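You operate a simulated robot arm through the tools that you are given. There is no shell and no other tool.

You run a simulated robot arm. Do the job below in one go: nothing can be reset, and whatever is moved stays where it is left.

## Task
Zero the counter and run off 6 m at 25 m/min, weight slider on FIRM.
Fine: set the length dial, so that the line stops by itself; one press each on reset and start; the cable stays dry.
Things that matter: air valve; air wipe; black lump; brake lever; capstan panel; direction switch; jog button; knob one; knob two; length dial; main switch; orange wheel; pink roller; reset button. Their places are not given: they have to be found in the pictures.

Only the result counts: the job must be done as asked and must still hold three seconds after the hand-in. Knocking over, shifting, dropping, spilling or breaking anything else fails it.

## Robot
A 7-joint arm with a two-finger parallel gripper, fixed in place. Base frame: the origin is at the foot of the arm, x ahead of it, y to its left, z up. Readings come in mm, rad, newtons and seconds.
Its first joint turns from -2.897 to 2.897 rad. Payload 4.4 kg.
The TCP is the grasp point between the finger pads, 23 mm short of the fingertips. In the tool frame z runs along the fingers and y along their closing line. The gripper opens to 94 mm. The fingers are 38 mm wide and 10 mm thick; the gripper's body (54 by 96 mm) begins 39 mm behind the TCP.
Orientation is that of the tool frame in the base frame, as [roll, pitch, yaw] about the fixed x, y, z axes, in that order (R = Rz(yaw) Ry(pitch) Rx(roll)). With the fingers straight down and closing along the base's y, the tool's x points along the base's -x, its y along +y and its z along -z.

## Interface
- The arm moves only by the tool play_rows. Its argument "targets" is one flat list of numbers, 7 for each row, row after row: the turn, a rotation vector about the tool's x, y, z in units of 45 degrees (1.0 is 45 degrees), then the shift along the tool's x, y, z in units of 150 mm (1.0 is 150 mm), then the opening, from 0 (shut) to 1 (fully open). In form: [ax, ay, az, tx, ty, tz, grip, ax, ay, az, tx, ty, tz, grip, ...]. A call has 1 to 20 rows; each row is the pose to reach, as a shift and turn from the pose commanded when the call began, along the tool's axes at that moment. A call with a number of a shift or a turn outside -1 to 1 is refused whole. Each row takes 0.2 s and may step no farther than 50 mm and 0.15 rad from the row before; otherwise, or with a gripper value out of range, the whole call is refused. A pose out of reach is approached as far as the arm can. The call stops where the force on the tool passes 40 N (or 10 N more than at its start, if that is more) or the arm is blocked; 0.2 s more then pass. The fingers move at their own pace (about 72 mm/s each) and stop on an object; they squeeze with about 23 N. The grip force told is the motor's: it shows also when the fingers shut on nothing. Time passes only in rows, and 0.2 s behind the last, so rows that repeat a pose let the fingers close. The reply holds the time, the measured pose of the TCP, the force on the tool along the base axes, the opening and the grip force, in the units named above and with some noise, with the torque about the TCP (base axes, N m) and any sound that the robot's microphone picked up.
- Cameras (640 x 400 px; columns grow to the right, rows downward): "scene" is fixed at [50.3, 499.8, 1613.5]; the picture's right is [0.08, -1.00, 0.00], its down [-0.68, -0.05, -0.73] and it looks along [0.73, 0.06, -0.68] (base axes); focal length 273 px, centre (320, 200). "wrist" rides on the gripper at [86, 16, -74] in the tool frame; the picture's right is [-0.18, 0.98, 0.00], its down [-0.58, -0.11, -0.81] and it looks along [-0.79, -0.15, 0.59] (tool axes); focal length 243 px, centre (320, 200).
- snapshot(camera): a new picture of that camera. The clock stands still meanwhile.
- point_at(camera, pixels): there is no depth. For up to 12 entries [column, row, z] of the newest picture of that camera ("zoom" is the newest enlarged one), the place [x, y] in the base frame at which the ray of that pixel passes the height z, good to about 3 mm. The clock stands still meanwhile.
- zoom(camera, box): a new picture of the part [left, top, right, bottom] of that camera's present view, enlarged. The clock stands still meanwhile.
- sign_off(): hands the job in; it is judged then, once.

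Leave the gripper open and the arm clear of the work at the hand-in unless told otherwise.

The tools are called after ">>>" by a JSON object that holds its "op" and its "data". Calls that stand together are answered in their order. play_rows: Moves the arm, as the interface text tells. Its arguments: {"type":"object","properties":{"targets":{"type":"array","items":{"type":"number"}}},"required":["targets"]} The other tools are called the same way: snapshot (camera) takes a picture; point_at (camera, pixels) gives the place at which the rays of pixels pass given heights; zoom (camera, box) takes an enlarged picture of a part of a camera's view; sign_off () hands the job in.

At the start:

```text
time: 0.0
position: [632.4, 21.2, 1282.0]
ee_rot: [-3.141, 0.0, 3.141]
ft_force: [-0.3, 0.4, 0.1]
torque: [0.01, 0.03, -0.01]
grip_width: 93.7
grip_force: 0.0
```

scene: 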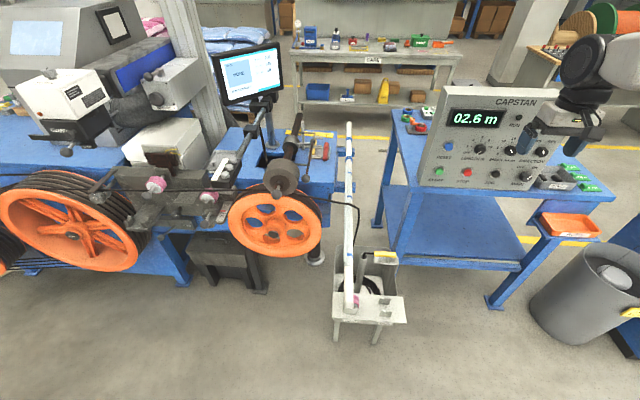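
wrist: 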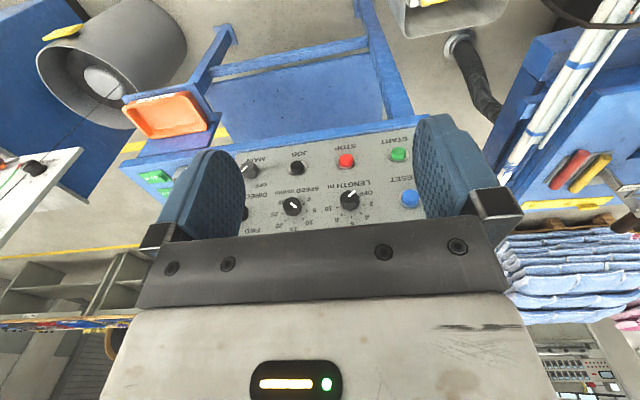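

I see the capstan panel in the scene picture (about columns 420-570, rows 80-190) with a "02.6 m" display, and the line on the left. First I take enlarged pictures of the panel and the parts of the line.

>>> {"op": "zoom", "data": {"camera": "scene", "box": [410, 70, 570, 200]}}

>>> {"op": "zoom", "data": {"camera": "wrist", "box": [220, 110, 440, 250]}}

>>> {"op": "zoom", "data": {"camera": "scene", "box": [80, 100, 340, 270]}}

>>> {"op": "zoom", "data": {"camera": "scene", "box": [480, 130, 640, 250]}}

```text
3.08 times, centred on (490, 135) of scene
```

zoom: 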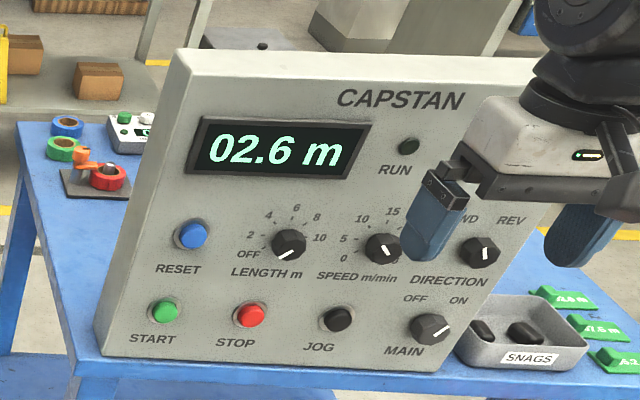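

```text
2.86 times, centred on (330, 180) of wrist
```

zoom: 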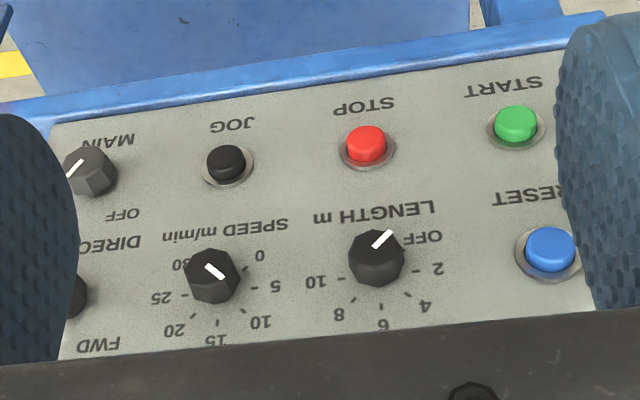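

```text
2.35 times, centred on (210, 185) of scene
```

zoom: 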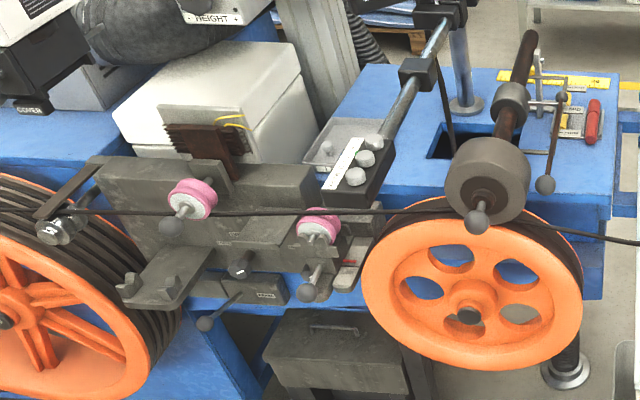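

```text
3.33 times, centred on (560, 190) of scene
```

zoom: 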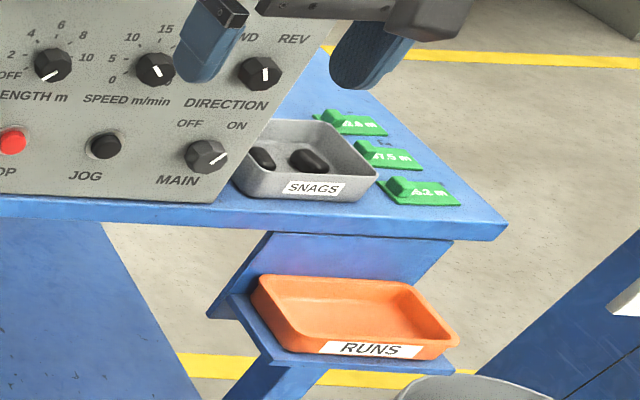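

I need much closer views of the line parts: the pressing roller, the weight slider, the levers near the orange wheel, the trough stand and the rest.

>>> {"op": "zoom", "data": {"camera": "scene", "box": [90, 160, 180, 220]}}

>>> {"op": "zoom", "data": {"camera": "scene", "box": [170, 160, 260, 240]}}

>>> {"op": "zoom", "data": {"camera": "scene", "box": [250, 100, 350, 200]}}

>>> {"op": "zoom", "data": {"camera": "scene", "box": [310, 220, 420, 350]}}

>>> {"op": "zoom", "data": {"camera": "scene", "box": [200, 30, 300, 130]}}

>>> {"op": "zoom", "data": {"camera": "scene", "box": [0, 60, 110, 150]}}

>>> {"op": "zoom", "data": {"camera": "scene", "box": [100, 50, 240, 130]}}

>>> {"op": "zoom", "data": {"camera": "scene", "box": [280, 0, 480, 110]}}

```text
6.67 times, centred on (135, 190) of scene
```

zoom: 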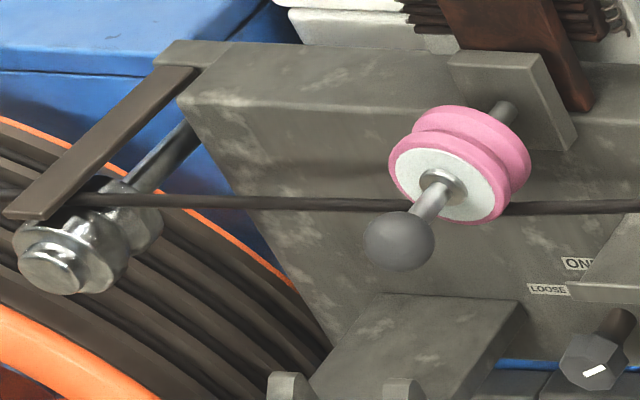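

```text
5.00 times, centred on (215, 200) of scene
```

zoom: 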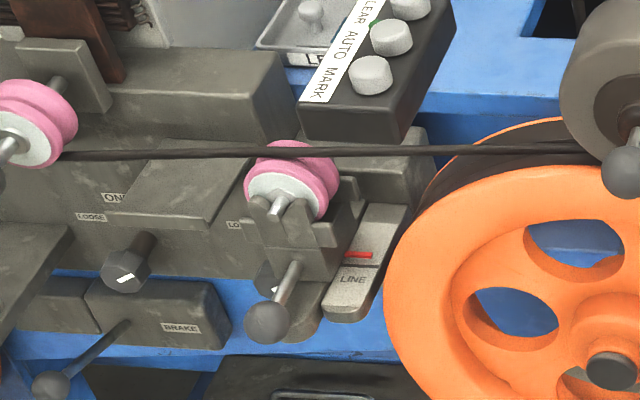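

```text
4.00 times, centred on (300, 150) of scene
```

zoom: 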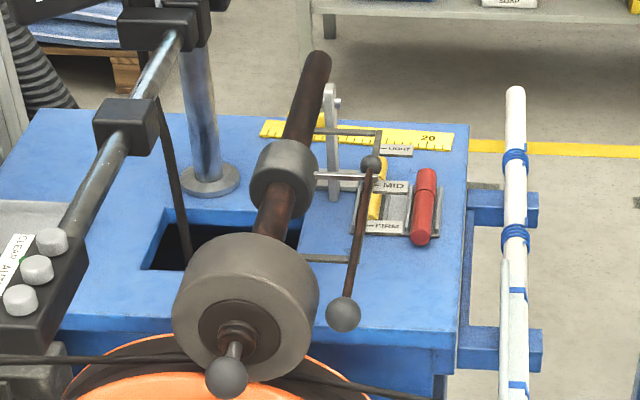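

```text
3.08 times, centred on (365, 285) of scene
```

zoom: 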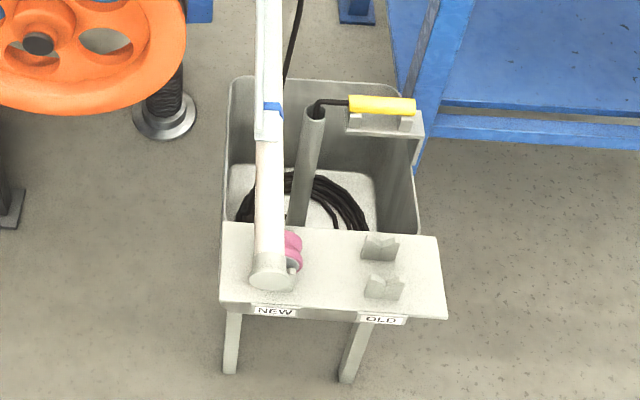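

```text
4.00 times, centred on (250, 80) of scene
```

zoom: 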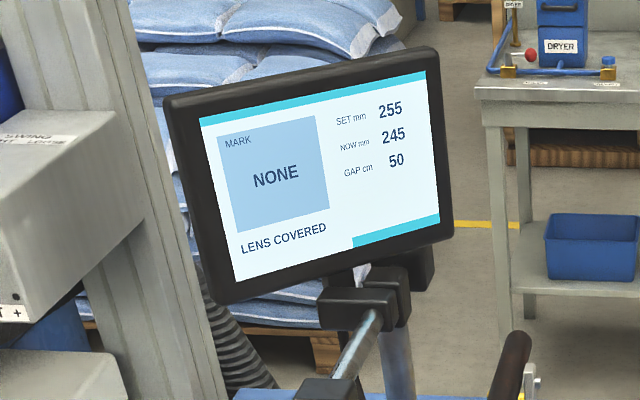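

```text
4.44 times, centred on (55, 105) of scene
```

zoom: 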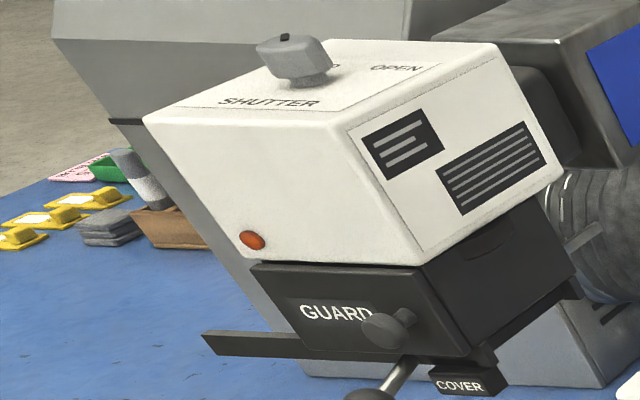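

```text
4.57 times, centred on (170, 90) of scene
```

zoom: 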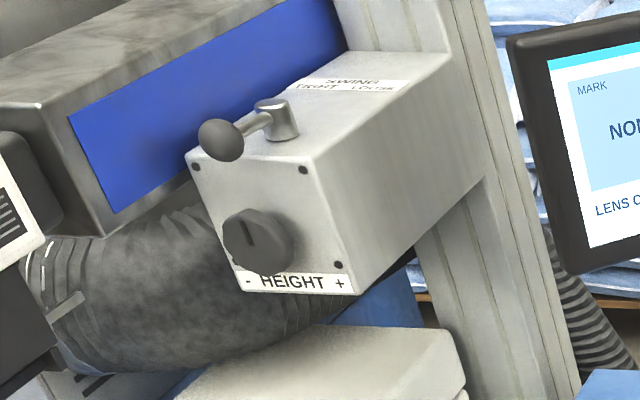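

```text
3.20 times, centred on (380, 55) of scene
```

zoom: 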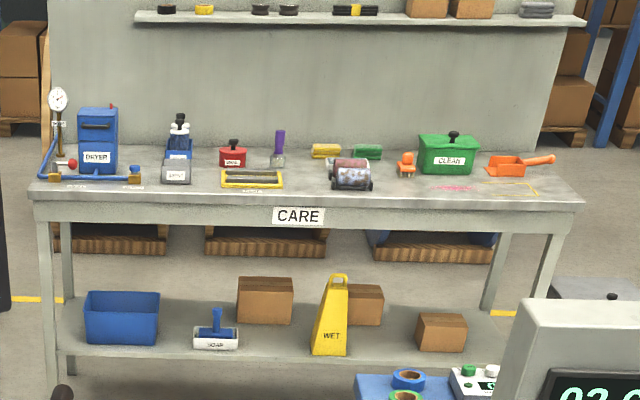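

I look closer at the small labels and mechanisms: the "LINE" block, the BRAKE, the clamp knobs, the weight scale, the trough, the left payoff area.

>>> {"op": "zoom", "data": {"camera": "scene", "box": [210, 195, 260, 230]}}

>>> {"op": "zoom", "data": {"camera": "scene", "box": [165, 185, 230, 240]}}

>>> {"op": "zoom", "data": {"camera": "scene", "box": [310, 120, 370, 170]}}

>>> {"op": "zoom", "data": {"camera": "scene", "box": [200, 140, 260, 190]}}

>>> {"op": "zoom", "data": {"camera": "scene", "box": [0, 160, 130, 270]}}

>>> {"op": "zoom", "data": {"camera": "scene", "box": [300, 180, 380, 260]}}

>>> {"op": "zoom", "data": {"camera": "scene", "box": [380, 90, 450, 150]}}

>>> {"op": "zoom", "data": {"camera": "scene", "box": [540, 100, 640, 220]}}

```text
11.43 times, centred on (235, 212) of scene
```

zoom: 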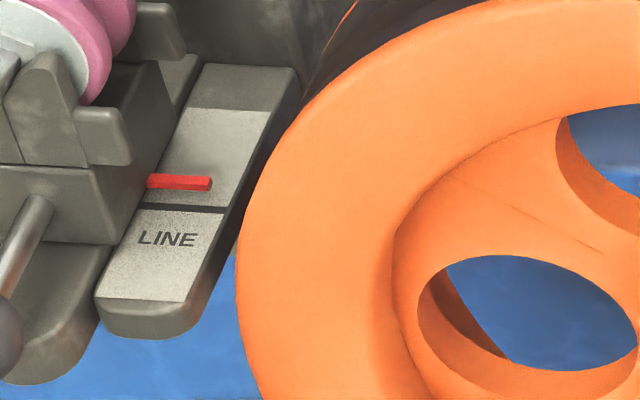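

```text
7.27 times, centred on (198, 212) of scene
```

zoom: 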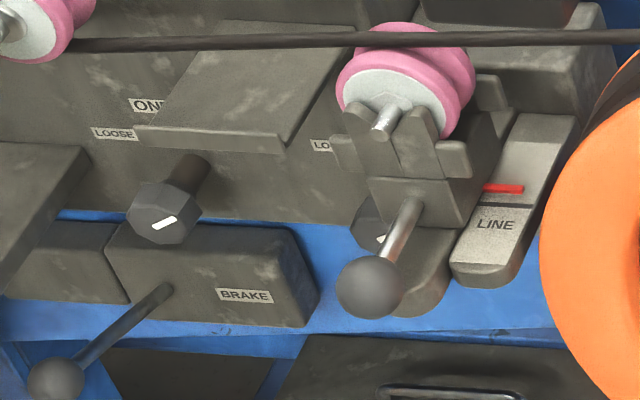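

```text
8.00 times, centred on (340, 145) of scene
```

zoom: 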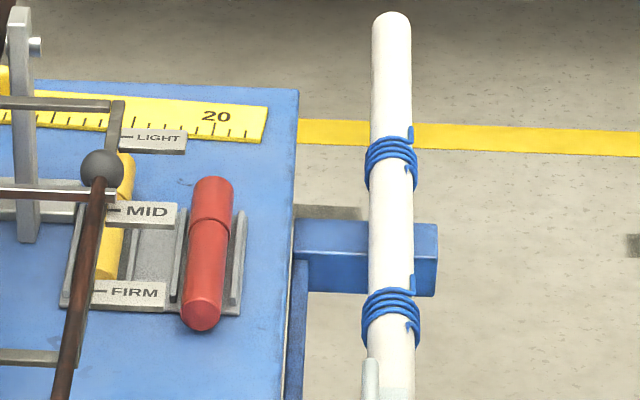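

```text
8.00 times, centred on (230, 165) of scene
```

zoom: 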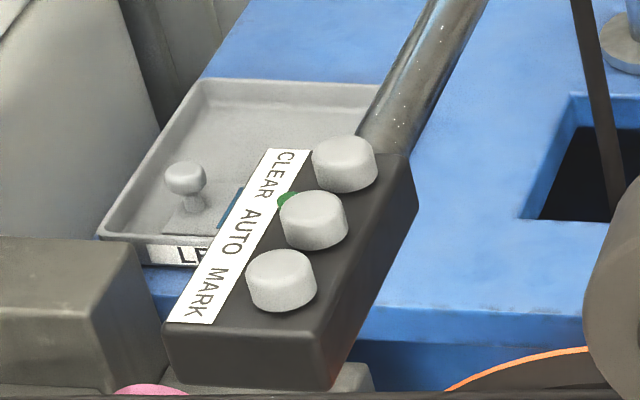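

```text
3.64 times, centred on (65, 215) of scene
```

zoom: 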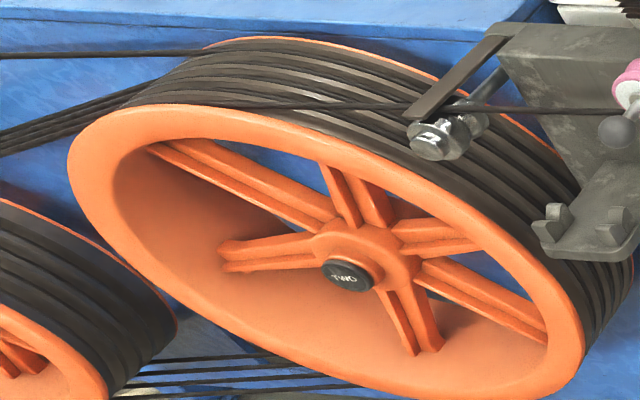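

```text
5.00 times, centred on (340, 220) of scene
```

zoom: 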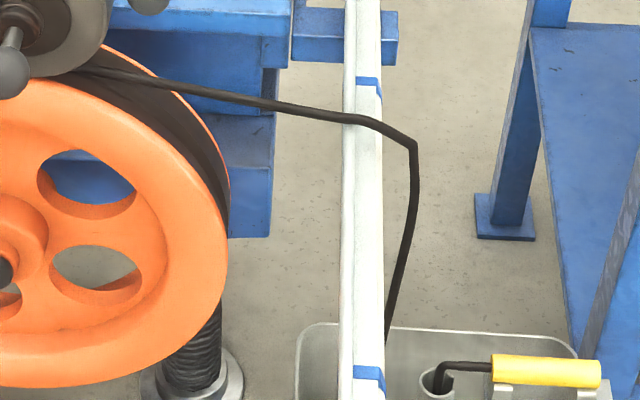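

```text
6.67 times, centred on (415, 120) of scene
```

zoom: 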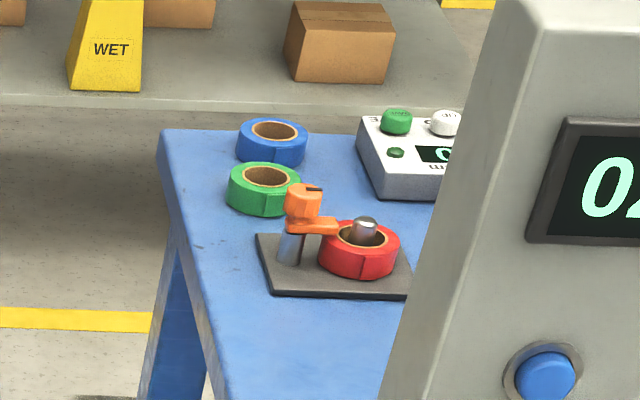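

```text
3.33 times, centred on (590, 160) of scene
```

zoom: 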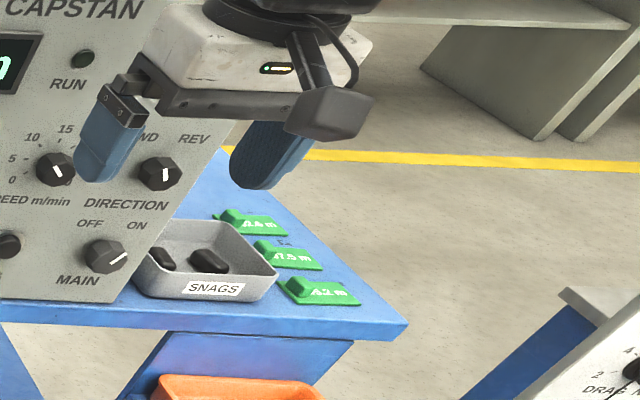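

I check dial states (LENGTH, SPEED, DIRECTION, MAIN) at high zoom, and the second panel at the right edge.

>>> {"op": "zoom", "data": {"camera": "scene", "box": [465, 130, 545, 190]}}

>>> {"op": "zoom", "data": {"camera": "scene", "box": [515, 140, 555, 190]}}

>>> {"op": "zoom", "data": {"camera": "scene", "box": [560, 180, 640, 340]}}

>>> {"op": "zoom", "data": {"camera": "wrist", "box": [0, 0, 240, 220]}}

>>> {"op": "zoom", "data": {"camera": "wrist", "box": [400, 0, 640, 240]}}

```text
6.67 times, centred on (505, 160) of scene
```

zoom: 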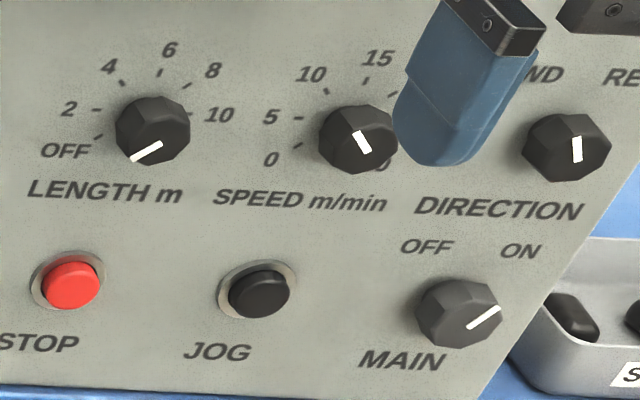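

```text
8.00 times, centred on (535, 165) of scene
```

zoom: 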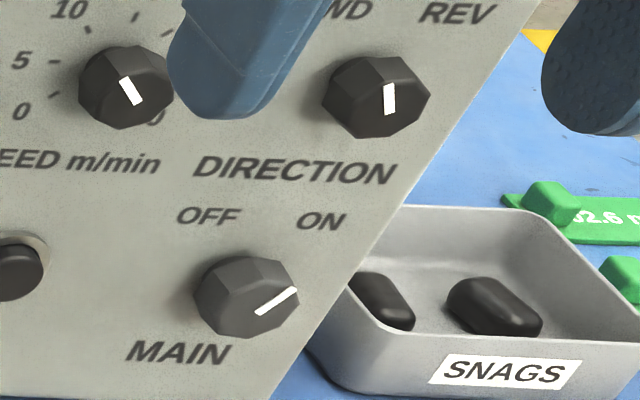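

```text
2.50 times, centred on (600, 260) of scene
```

zoom: 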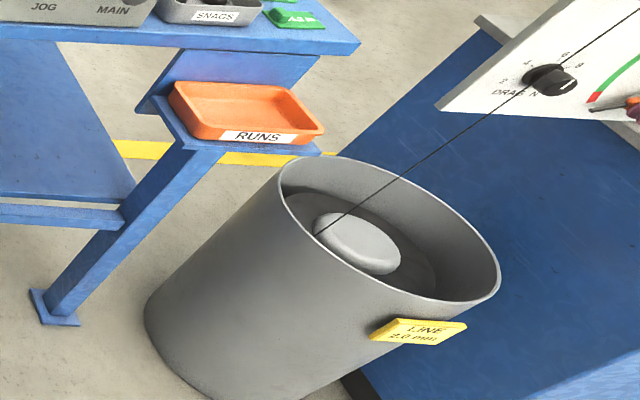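

```text
1.82 times, centred on (120, 110) of wrist
```

zoom: 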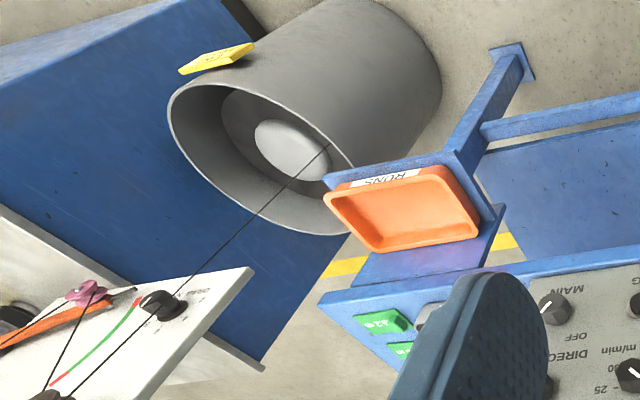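

```text
1.67 times, centred on (520, 120) of wrist
```

zoom: 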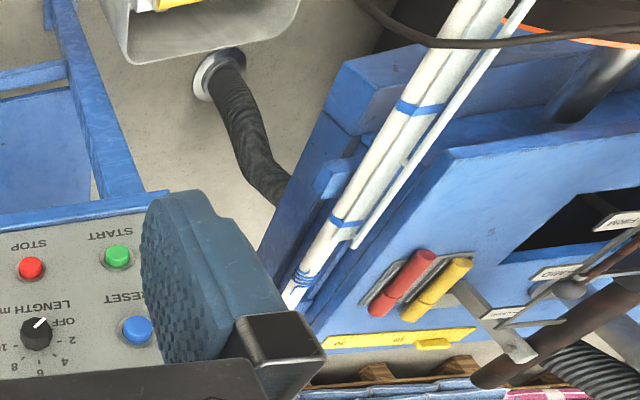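

The panel reads: counter 02.6 m, LENGTH at OFF, SPEED at about 28-30, DIRECTION mark near upright/left (to be checked), MAIN on ON. I need views of the line from the wrist camera, so I move the arm back, up and left in small steps.

>>> {"op": "play_rows", "data": {"targets": [0, 0, 0, 0.167, 0.25, -0.1, 1, 0, 0, 0, 0.333, 0.5, -0.2, 1, 0, 0, 0, 0.5, 0.75, -0.3, 1, 0, 0, 0, 0.667, 1.0, -0.4, 1]}}

```text
time: 1.0
position: [531.0, 171.3, 1342.1]
ee_rot: [-3.141, 0.001, 3.141]
ft_force: [-0.3, 0.3, -0.8]
torque: [0.03, -0.03, 0.02]
grip_width: 94.1
grip_force: 0.1
```

Moved freely. I look from both cameras: the scene for the now uncovered panel, the wrist for the line.

>>> {"op": "snapshot", "data": {"camera": "wrist"}}

>>> {"op": "zoom", "data": {"camera": "scene", "box": [425, 80, 565, 195]}}

>>> {"op": "snapshot", "data": {"camera": "scene"}}

```text
taken
```

wrist: 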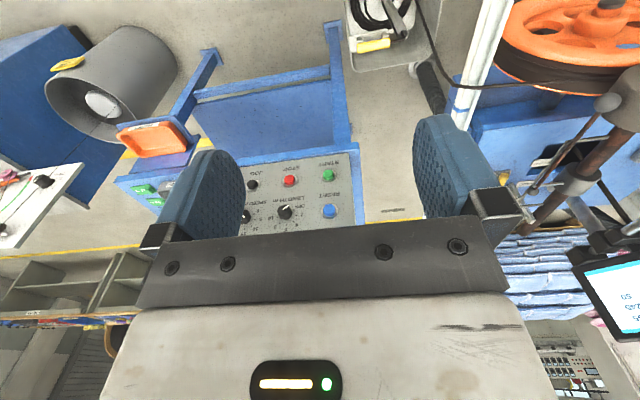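

```text
3.48 times, centred on (495, 138) of scene
```

zoom: 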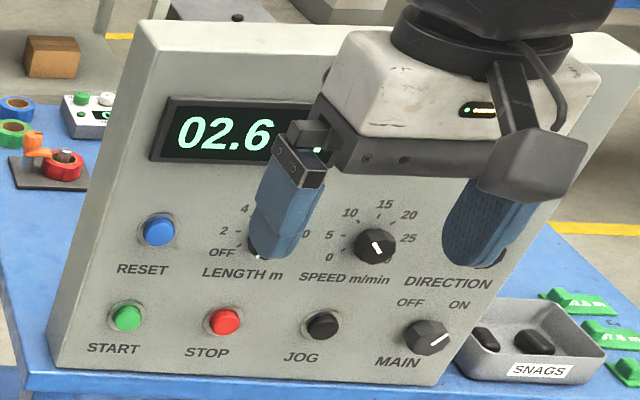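

```text
taken
```

scene: 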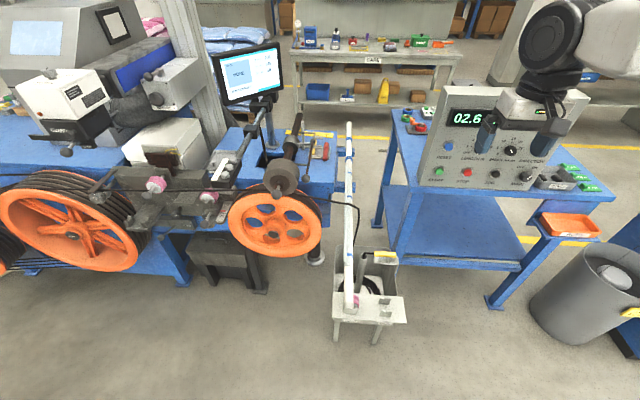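

The line is to the left (orange wheel at wrist (570,40)). I move the arm 150 mm further left twice to see it.

>>> {"op": "play_rows", "data": {"targets": [0, 0, 0, 0.1, 0.32, 0, 1, 0, 0, 0, 0.2, 0.64, 0, 1, 0, 0, 0, 0.3, 0.95, 0, 1]}}

>>> {"op": "play_rows", "data": {"targets": [0, 0, 0, 0.1, 0.32, 0, 1, 0, 0, 0, 0.2, 0.64, 0, 1, 0, 0, 0, 0.3, 0.95, 0, 1]}}

>>> {"op": "snapshot", "data": {"camera": "wrist"}}

>>> {"op": "zoom", "data": {"camera": "scene", "box": [415, 75, 575, 200]}}

```text
refused: row 1 steps farther than a row can; nothing moved
```

```text
refused: row 1 steps farther than a row can; nothing moved
```

```text
taken
```

wrist: 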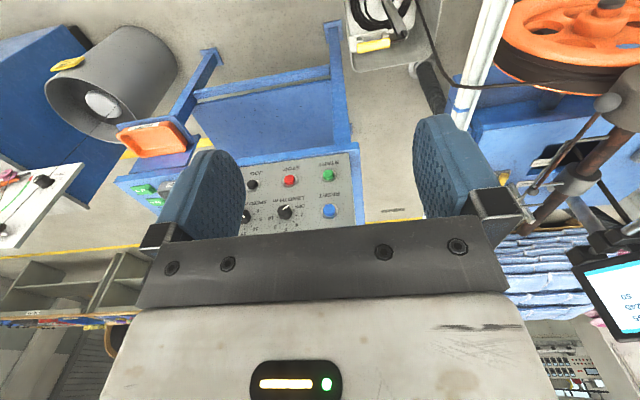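

```text
3.20 times, centred on (495, 138) of scene
```

zoom: 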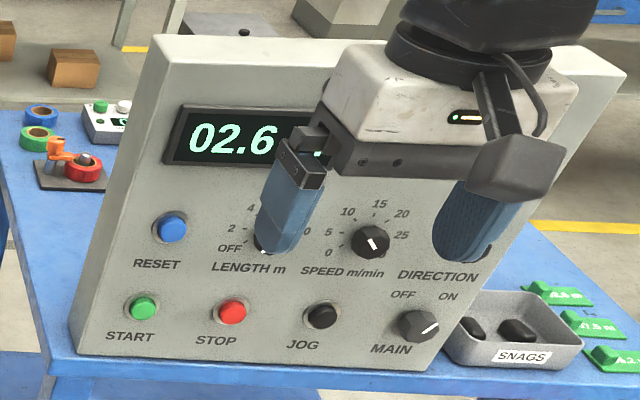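

The steps were just over 50 mm, so nothing moved. I redo them with smaller steps (45 mm).

>>> {"op": "play_rows", "data": {"targets": [0, 0, 0, 0.05, 0.25, 0, 1, 0, 0, 0, 0.1, 0.5, 0, 1, 0, 0, 0, 0.15, 0.75, 0, 1, 0, 0, 0, 0.2, 1.0, 0, 1]}}

>>> {"op": "play_rows", "data": {"targets": [0, 0, 0, 0.05, 0.25, 0, 1, 0, 0, 0, 0.1, 0.5, 0, 1, 0, 0, 0, 0.15, 0.75, 0, 1, 0, 0, 0, 0.2, 1.0, 0, 1]}}

>>> {"op": "snapshot", "data": {"camera": "wrist"}}

>>> {"op": "snapshot", "data": {"camera": "scene"}}

>>> {"op": "zoom", "data": {"camera": "scene", "box": [465, 130, 565, 195]}}

```text
time: 2.0
position: [501.7, 320.2, 1341.6]
ee_rot: [3.14, -0.001, -3.14]
ft_force: [-0.2, 0.3, 0.1]
torque: [-0.01, -0.02, -0.02]
grip_width: 93.9
grip_force: 0.0
```

```text
time: 3.0
position: [471.7, 470.5, 1341.8]
ee_rot: [3.141, -0.002, -3.141]
ft_force: [0.0, 0.5, 0.6]
torque: [-0.02, -0.02, 0.01]
grip_width: 94.1
grip_force: 0.0
```

```text
taken
```

wrist: 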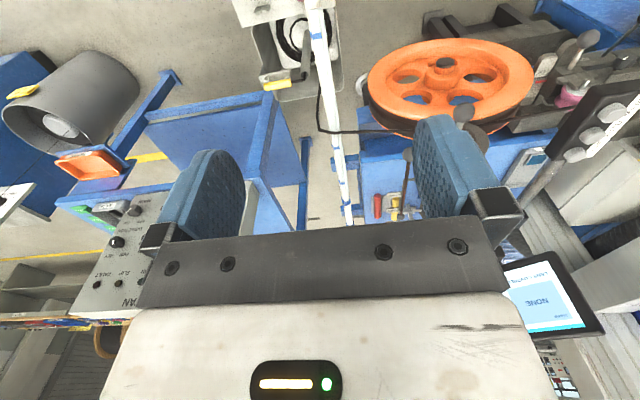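

```text
taken
```

scene: 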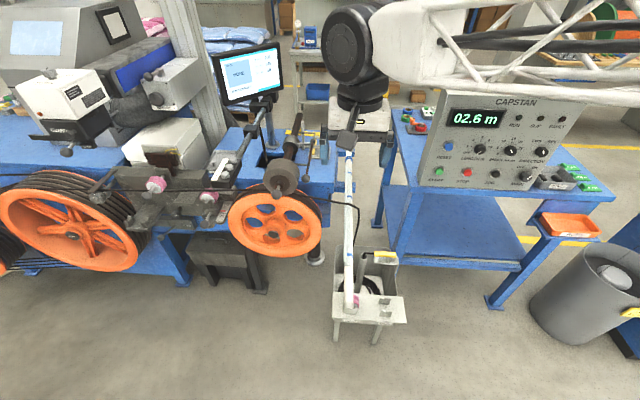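

```text
6.15 times, centred on (515, 162) of scene
```

zoom: 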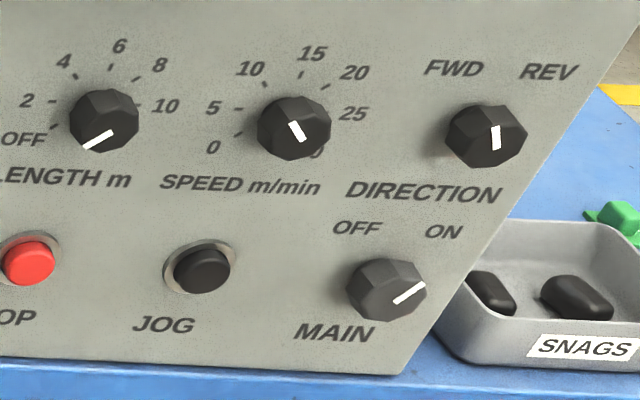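

Now the wrist sees the wheel and the table. I enlarge the relevant parts, and the panel's indicator lamps in the scene.

>>> {"op": "zoom", "data": {"camera": "wrist", "box": [480, 0, 640, 120]}}

>>> {"op": "zoom", "data": {"camera": "wrist", "box": [310, 90, 430, 230]}}

>>> {"op": "zoom", "data": {"camera": "wrist", "box": [230, 0, 370, 110]}}

>>> {"op": "zoom", "data": {"camera": "scene", "box": [490, 90, 590, 150]}}

>>> {"op": "zoom", "data": {"camera": "wrist", "box": [500, 100, 640, 220]}}

```text
3.33 times, centred on (560, 60) of wrist
```

zoom: 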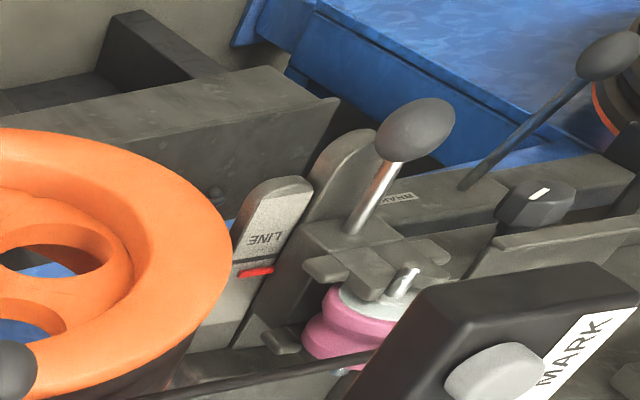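

```text
2.86 times, centred on (370, 160) of wrist
```

zoom: 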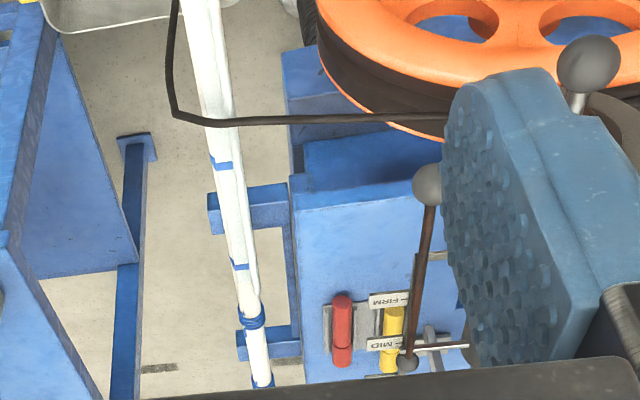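

```text
3.64 times, centred on (300, 55) of wrist
```

zoom: 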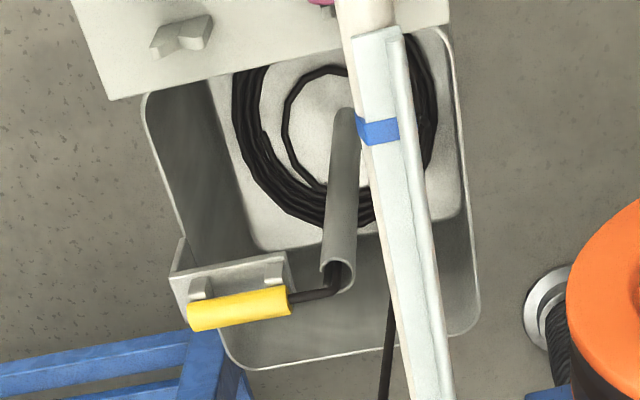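

```text
6.40 times, centred on (540, 120) of scene
```

zoom: 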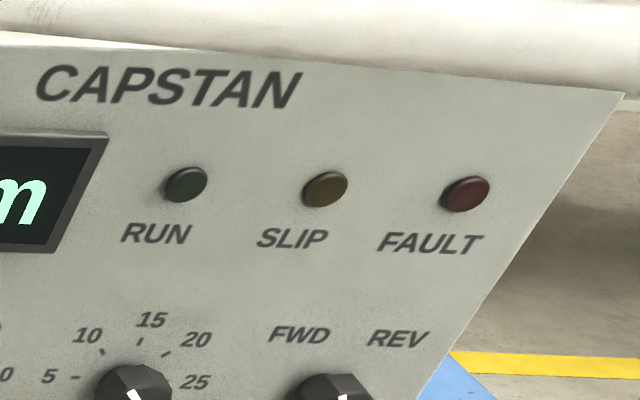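

```text
3.33 times, centred on (570, 160) of wrist
```

zoom: 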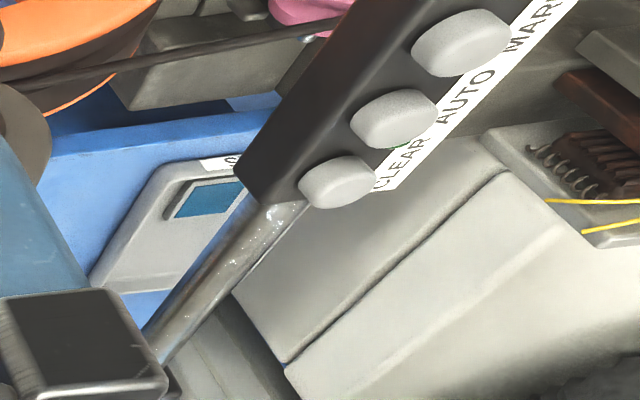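

I zoom on the chrome fitting by the payoff reel and the grey frame around roller one, where the air wipe and valve may be.

>>> {"op": "zoom", "data": {"camera": "scene", "box": [85, 170, 135, 215]}}

>>> {"op": "zoom", "data": {"camera": "scene", "box": [130, 165, 200, 220]}}

>>> {"op": "zoom", "data": {"camera": "scene", "box": [120, 120, 200, 180]}}

>>> {"op": "zoom", "data": {"camera": "scene", "box": [0, 80, 130, 190]}}

>>> {"op": "zoom", "data": {"camera": "scene", "box": [280, 15, 350, 60]}}

>>> {"op": "zoom", "data": {"camera": "scene", "box": [180, 220, 280, 300]}}

```text
8.89 times, centred on (110, 192) of scene
```

zoom: 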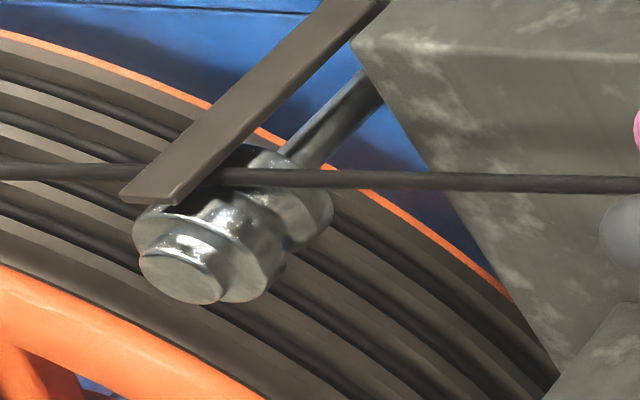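

```text
7.27 times, centred on (165, 192) of scene
```

zoom: 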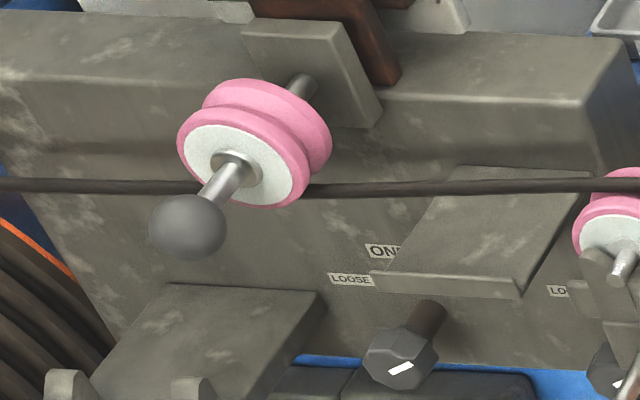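

```text
6.67 times, centred on (160, 150) of scene
```

zoom: 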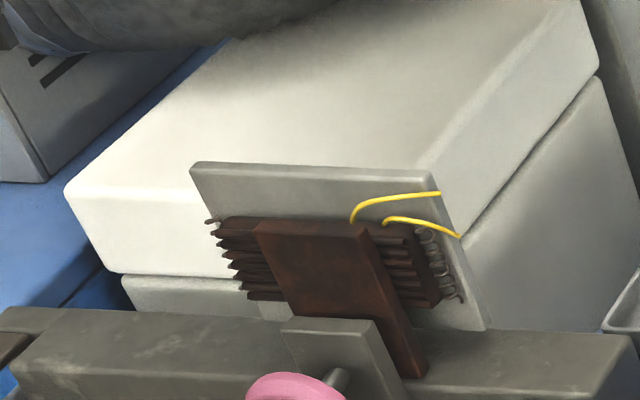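

```text
3.64 times, centred on (65, 135) of scene
```

zoom: 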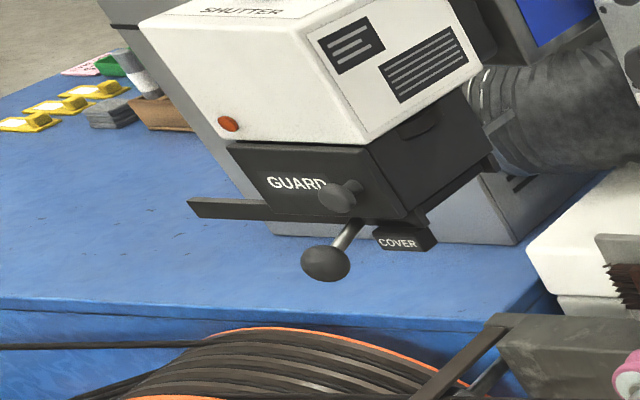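

```text
8.89 times, centred on (315, 38) of scene
```

zoom: 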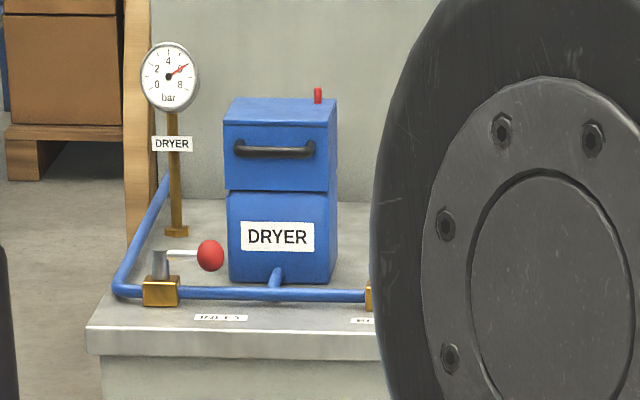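

```text
5.00 times, centred on (230, 260) of scene
```

zoom: 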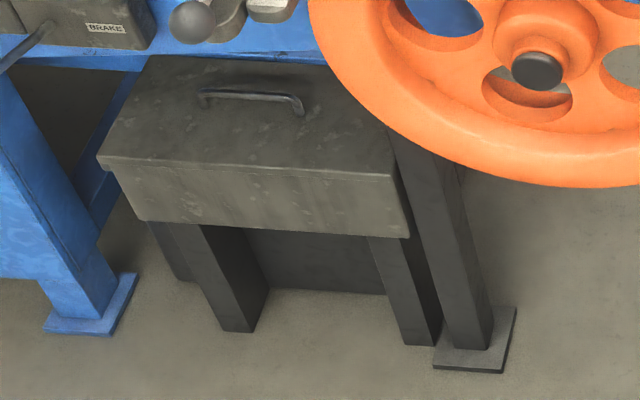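

The parts by the orange wheel lie around y 600-1000. I move 150 mm further left while turning the camera 45° toward the left.

>>> {"op": "play_rows", "data": {"targets": [0, 0, -0.17, 0, 0.17, 0, 1, 0, 0, -0.34, 0, 0.34, 0, 1, 0, 0, -0.51, 0, 0.51, 0, 1, 0, 0, -0.68, 0, 0.68, 0, 1, 0, 0, -0.85, 0, 0.85, 0, 1, 0, 0, -1.0, 0, 1.0, 0, 1]}}

>>> {"op": "snapshot", "data": {"camera": "wrist"}}

>>> {"op": "snapshot", "data": {"camera": "scene"}}

```text
time: 4.4
position: [472.4, 620.5, 1341.9]
ee_rot: [-3.141, 0.001, -2.355]
ft_force: [0.2, -0.5, 0.3]
torque: [-0.01, 0.03, 0.0]
grip_width: 94.0
grip_force: 0.1
```

```text
taken
```

wrist: 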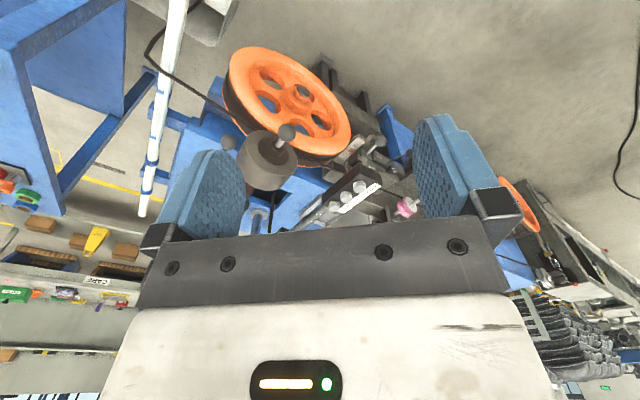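

```text
taken
```

scene: 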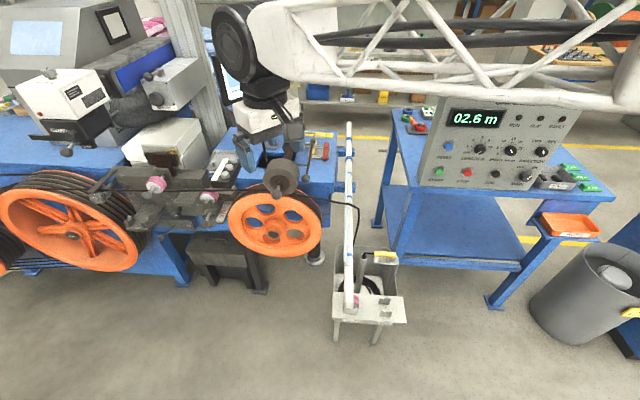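

I enlarge what the wrist sees: the wheel, press roller, guide frame and the line further left.

>>> {"op": "zoom", "data": {"camera": "wrist", "box": [210, 40, 370, 160]}}

>>> {"op": "zoom", "data": {"camera": "wrist", "box": [310, 40, 430, 130]}}

>>> {"op": "zoom", "data": {"camera": "wrist", "box": [300, 120, 430, 230]}}

>>> {"op": "zoom", "data": {"camera": "wrist", "box": [460, 60, 640, 330]}}

>>> {"op": "zoom", "data": {"camera": "wrist", "box": [120, 0, 260, 230]}}

```text
3.33 times, centred on (290, 100) of wrist
```

zoom: 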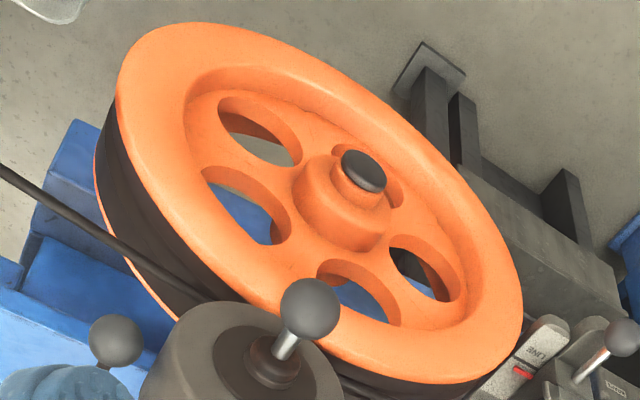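

```text
4.44 times, centred on (370, 85) of wrist
```

zoom: 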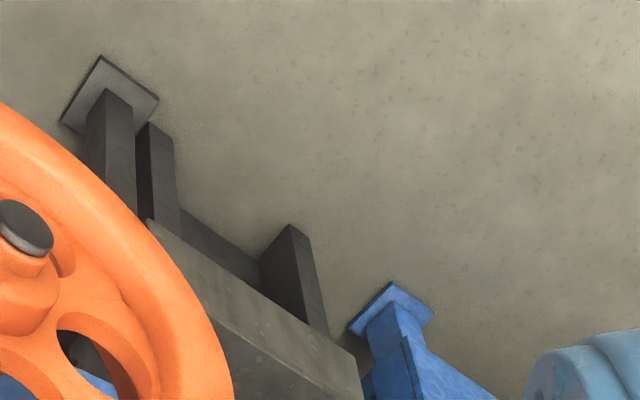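

```text
3.64 times, centred on (365, 175) of wrist
```

zoom: 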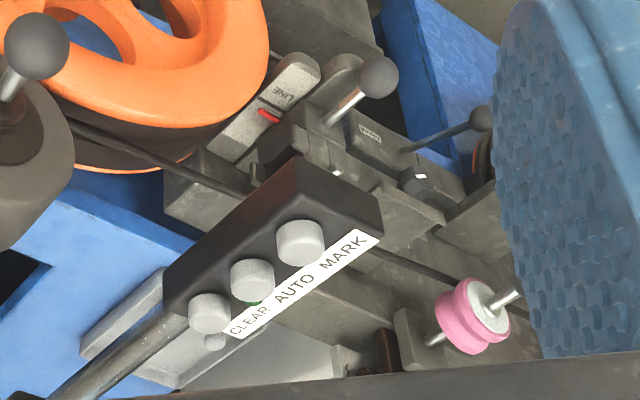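

```text
1.48 times, centred on (550, 195) of wrist
```

zoom: 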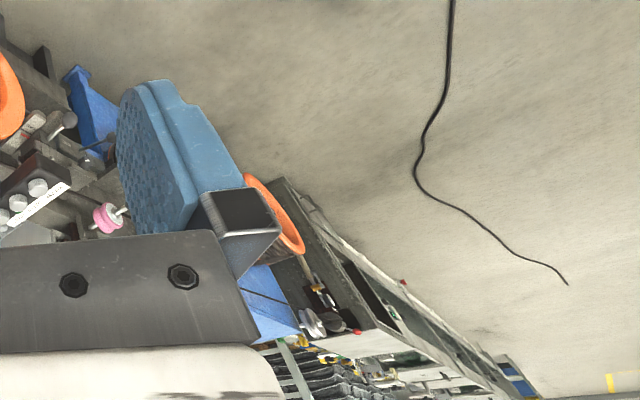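

```text
1.74 times, centred on (190, 115) of wrist
```

zoom: 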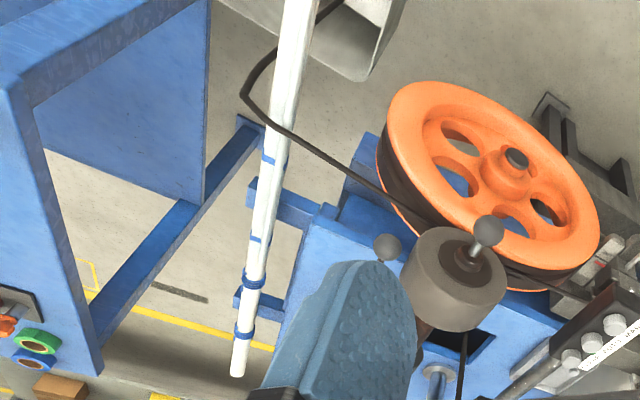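

I turn the camera back to look ahead and go 110 mm forward, to see the capstan table behind the wheel.

>>> {"op": "play_rows", "data": {"targets": [0, 0, 0.17, -0.09, -0.09, 0, 1, 0, 0, 0.34, -0.18, -0.18, 0, 1, 0, 0, 0.51, -0.27, -0.27, 0, 1, 0, 0, 0.68, -0.36, -0.36, 0, 1, 0, 0, 0.85, -0.45, -0.45, 0, 1, 0, 0, 1.0, -0.52, -0.52, 0, 1]}}

>>> {"op": "snapshot", "data": {"camera": "wrist"}}

```text
time: 5.8
position: [582.8, 620.8, 1341.4]
ee_rot: [-3.141, 0.0, 3.14]
ft_force: [0.3, -0.1, 0.0]
torque: [0.01, 0.02, -0.03]
grip_width: 93.8
grip_force: 0.1
```

```text
taken
```

wrist: 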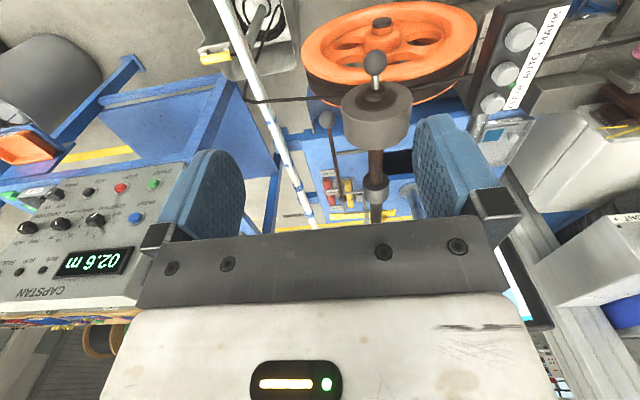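

The press arm with its sliding collar and scale is between the fingers at about (345,185). I enlarge it and the surroundings.

>>> {"op": "zoom", "data": {"camera": "wrist", "box": [295, 90, 425, 230]}}

>>> {"op": "zoom", "data": {"camera": "wrist", "box": [310, 160, 400, 225]}}

>>> {"op": "zoom", "data": {"camera": "wrist", "box": [0, 150, 160, 310]}}

>>> {"op": "zoom", "data": {"camera": "wrist", "box": [450, 0, 640, 180]}}

>>> {"op": "zoom", "data": {"camera": "wrist", "box": [190, 0, 330, 220]}}

```text
2.86 times, centred on (360, 160) of wrist
```

zoom: 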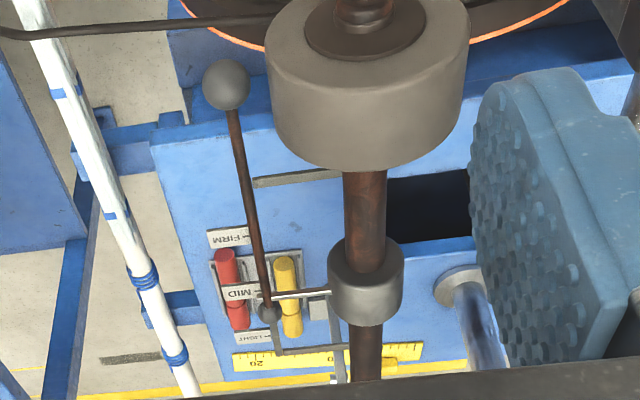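

```text
6.15 times, centred on (355, 192) of wrist
```

zoom: 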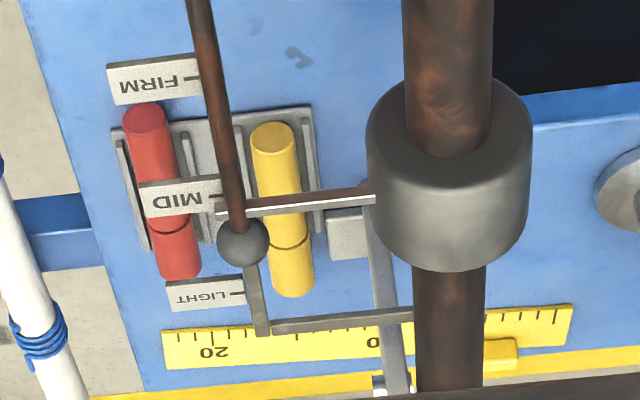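

```text
2.50 times, centred on (80, 230) of wrist
```

zoom: 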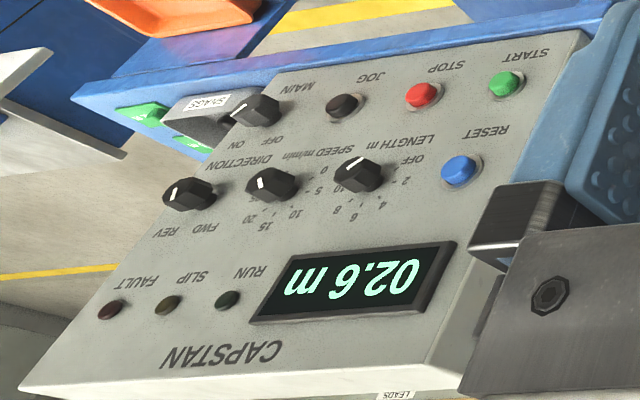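

```text
2.22 times, centred on (545, 90) of wrist
```

zoom: 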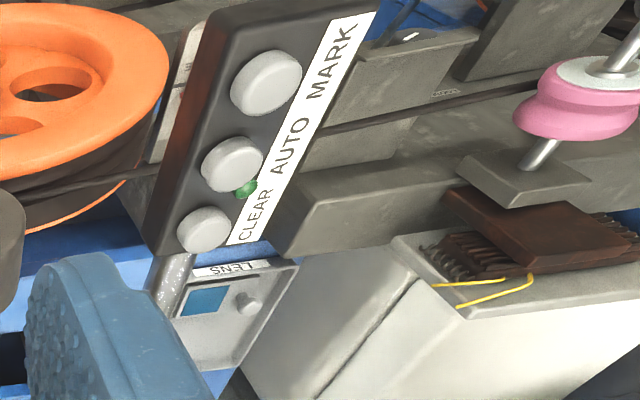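

```text
1.82 times, centred on (260, 110) of wrist
```

zoom: 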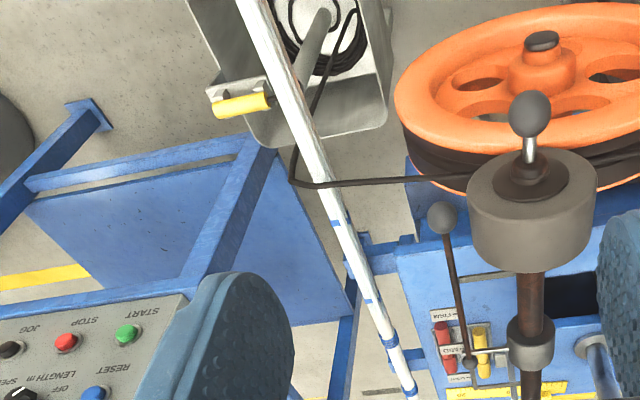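

I look closely at the white pole's ends and its side pipe, the tub, and the yellow-handled thing.

>>> {"op": "zoom", "data": {"camera": "scene", "box": [335, 110, 365, 190]}}

>>> {"op": "zoom", "data": {"camera": "scene", "box": [330, 240, 380, 320]}}

>>> {"op": "zoom", "data": {"camera": "scene", "box": [345, 240, 405, 290]}}

>>> {"op": "zoom", "data": {"camera": "scene", "box": [335, 280, 410, 340]}}

>>> {"op": "zoom", "data": {"camera": "wrist", "box": [200, 0, 300, 70]}}

```text
5.00 times, centred on (350, 150) of scene
```

zoom: 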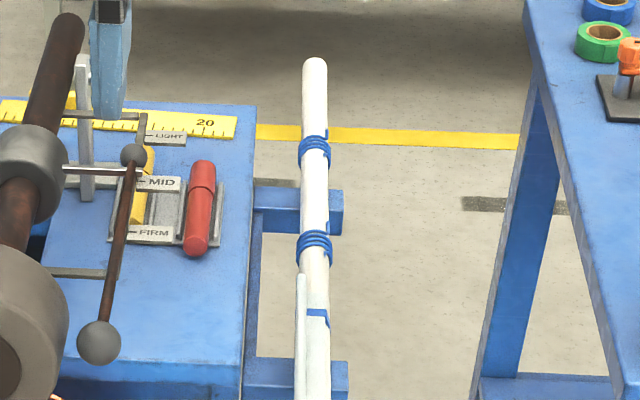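

```text
5.00 times, centred on (355, 280) of scene
```

zoom: 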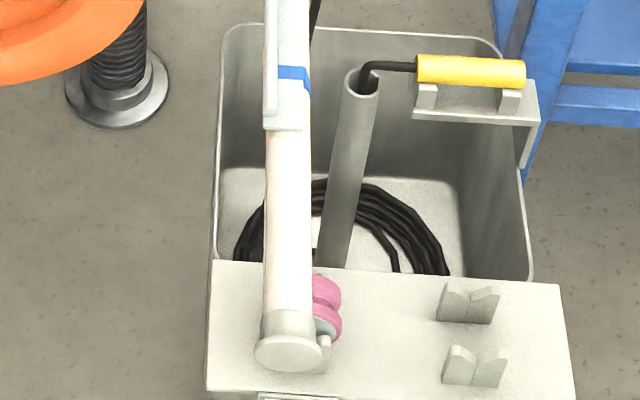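

```text
8.00 times, centred on (375, 265) of scene
```

zoom: 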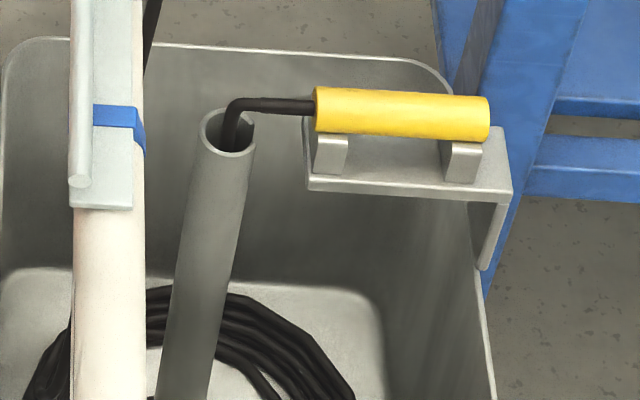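

```text
6.67 times, centred on (372, 310) of scene
```

zoom: 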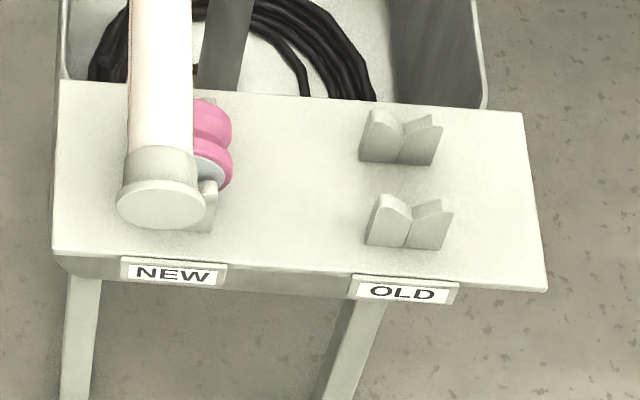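

```text
5.71 times, centred on (250, 35) of wrist
```

zoom: 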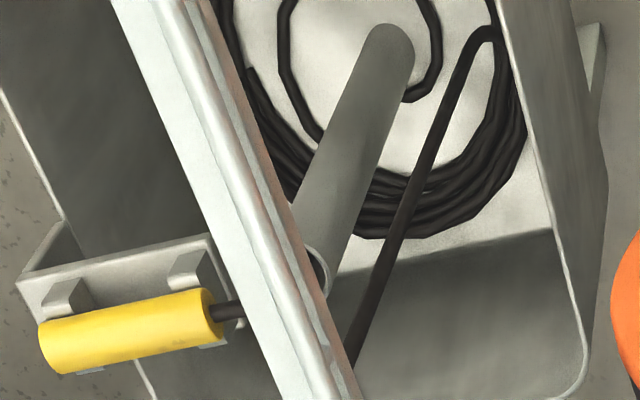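

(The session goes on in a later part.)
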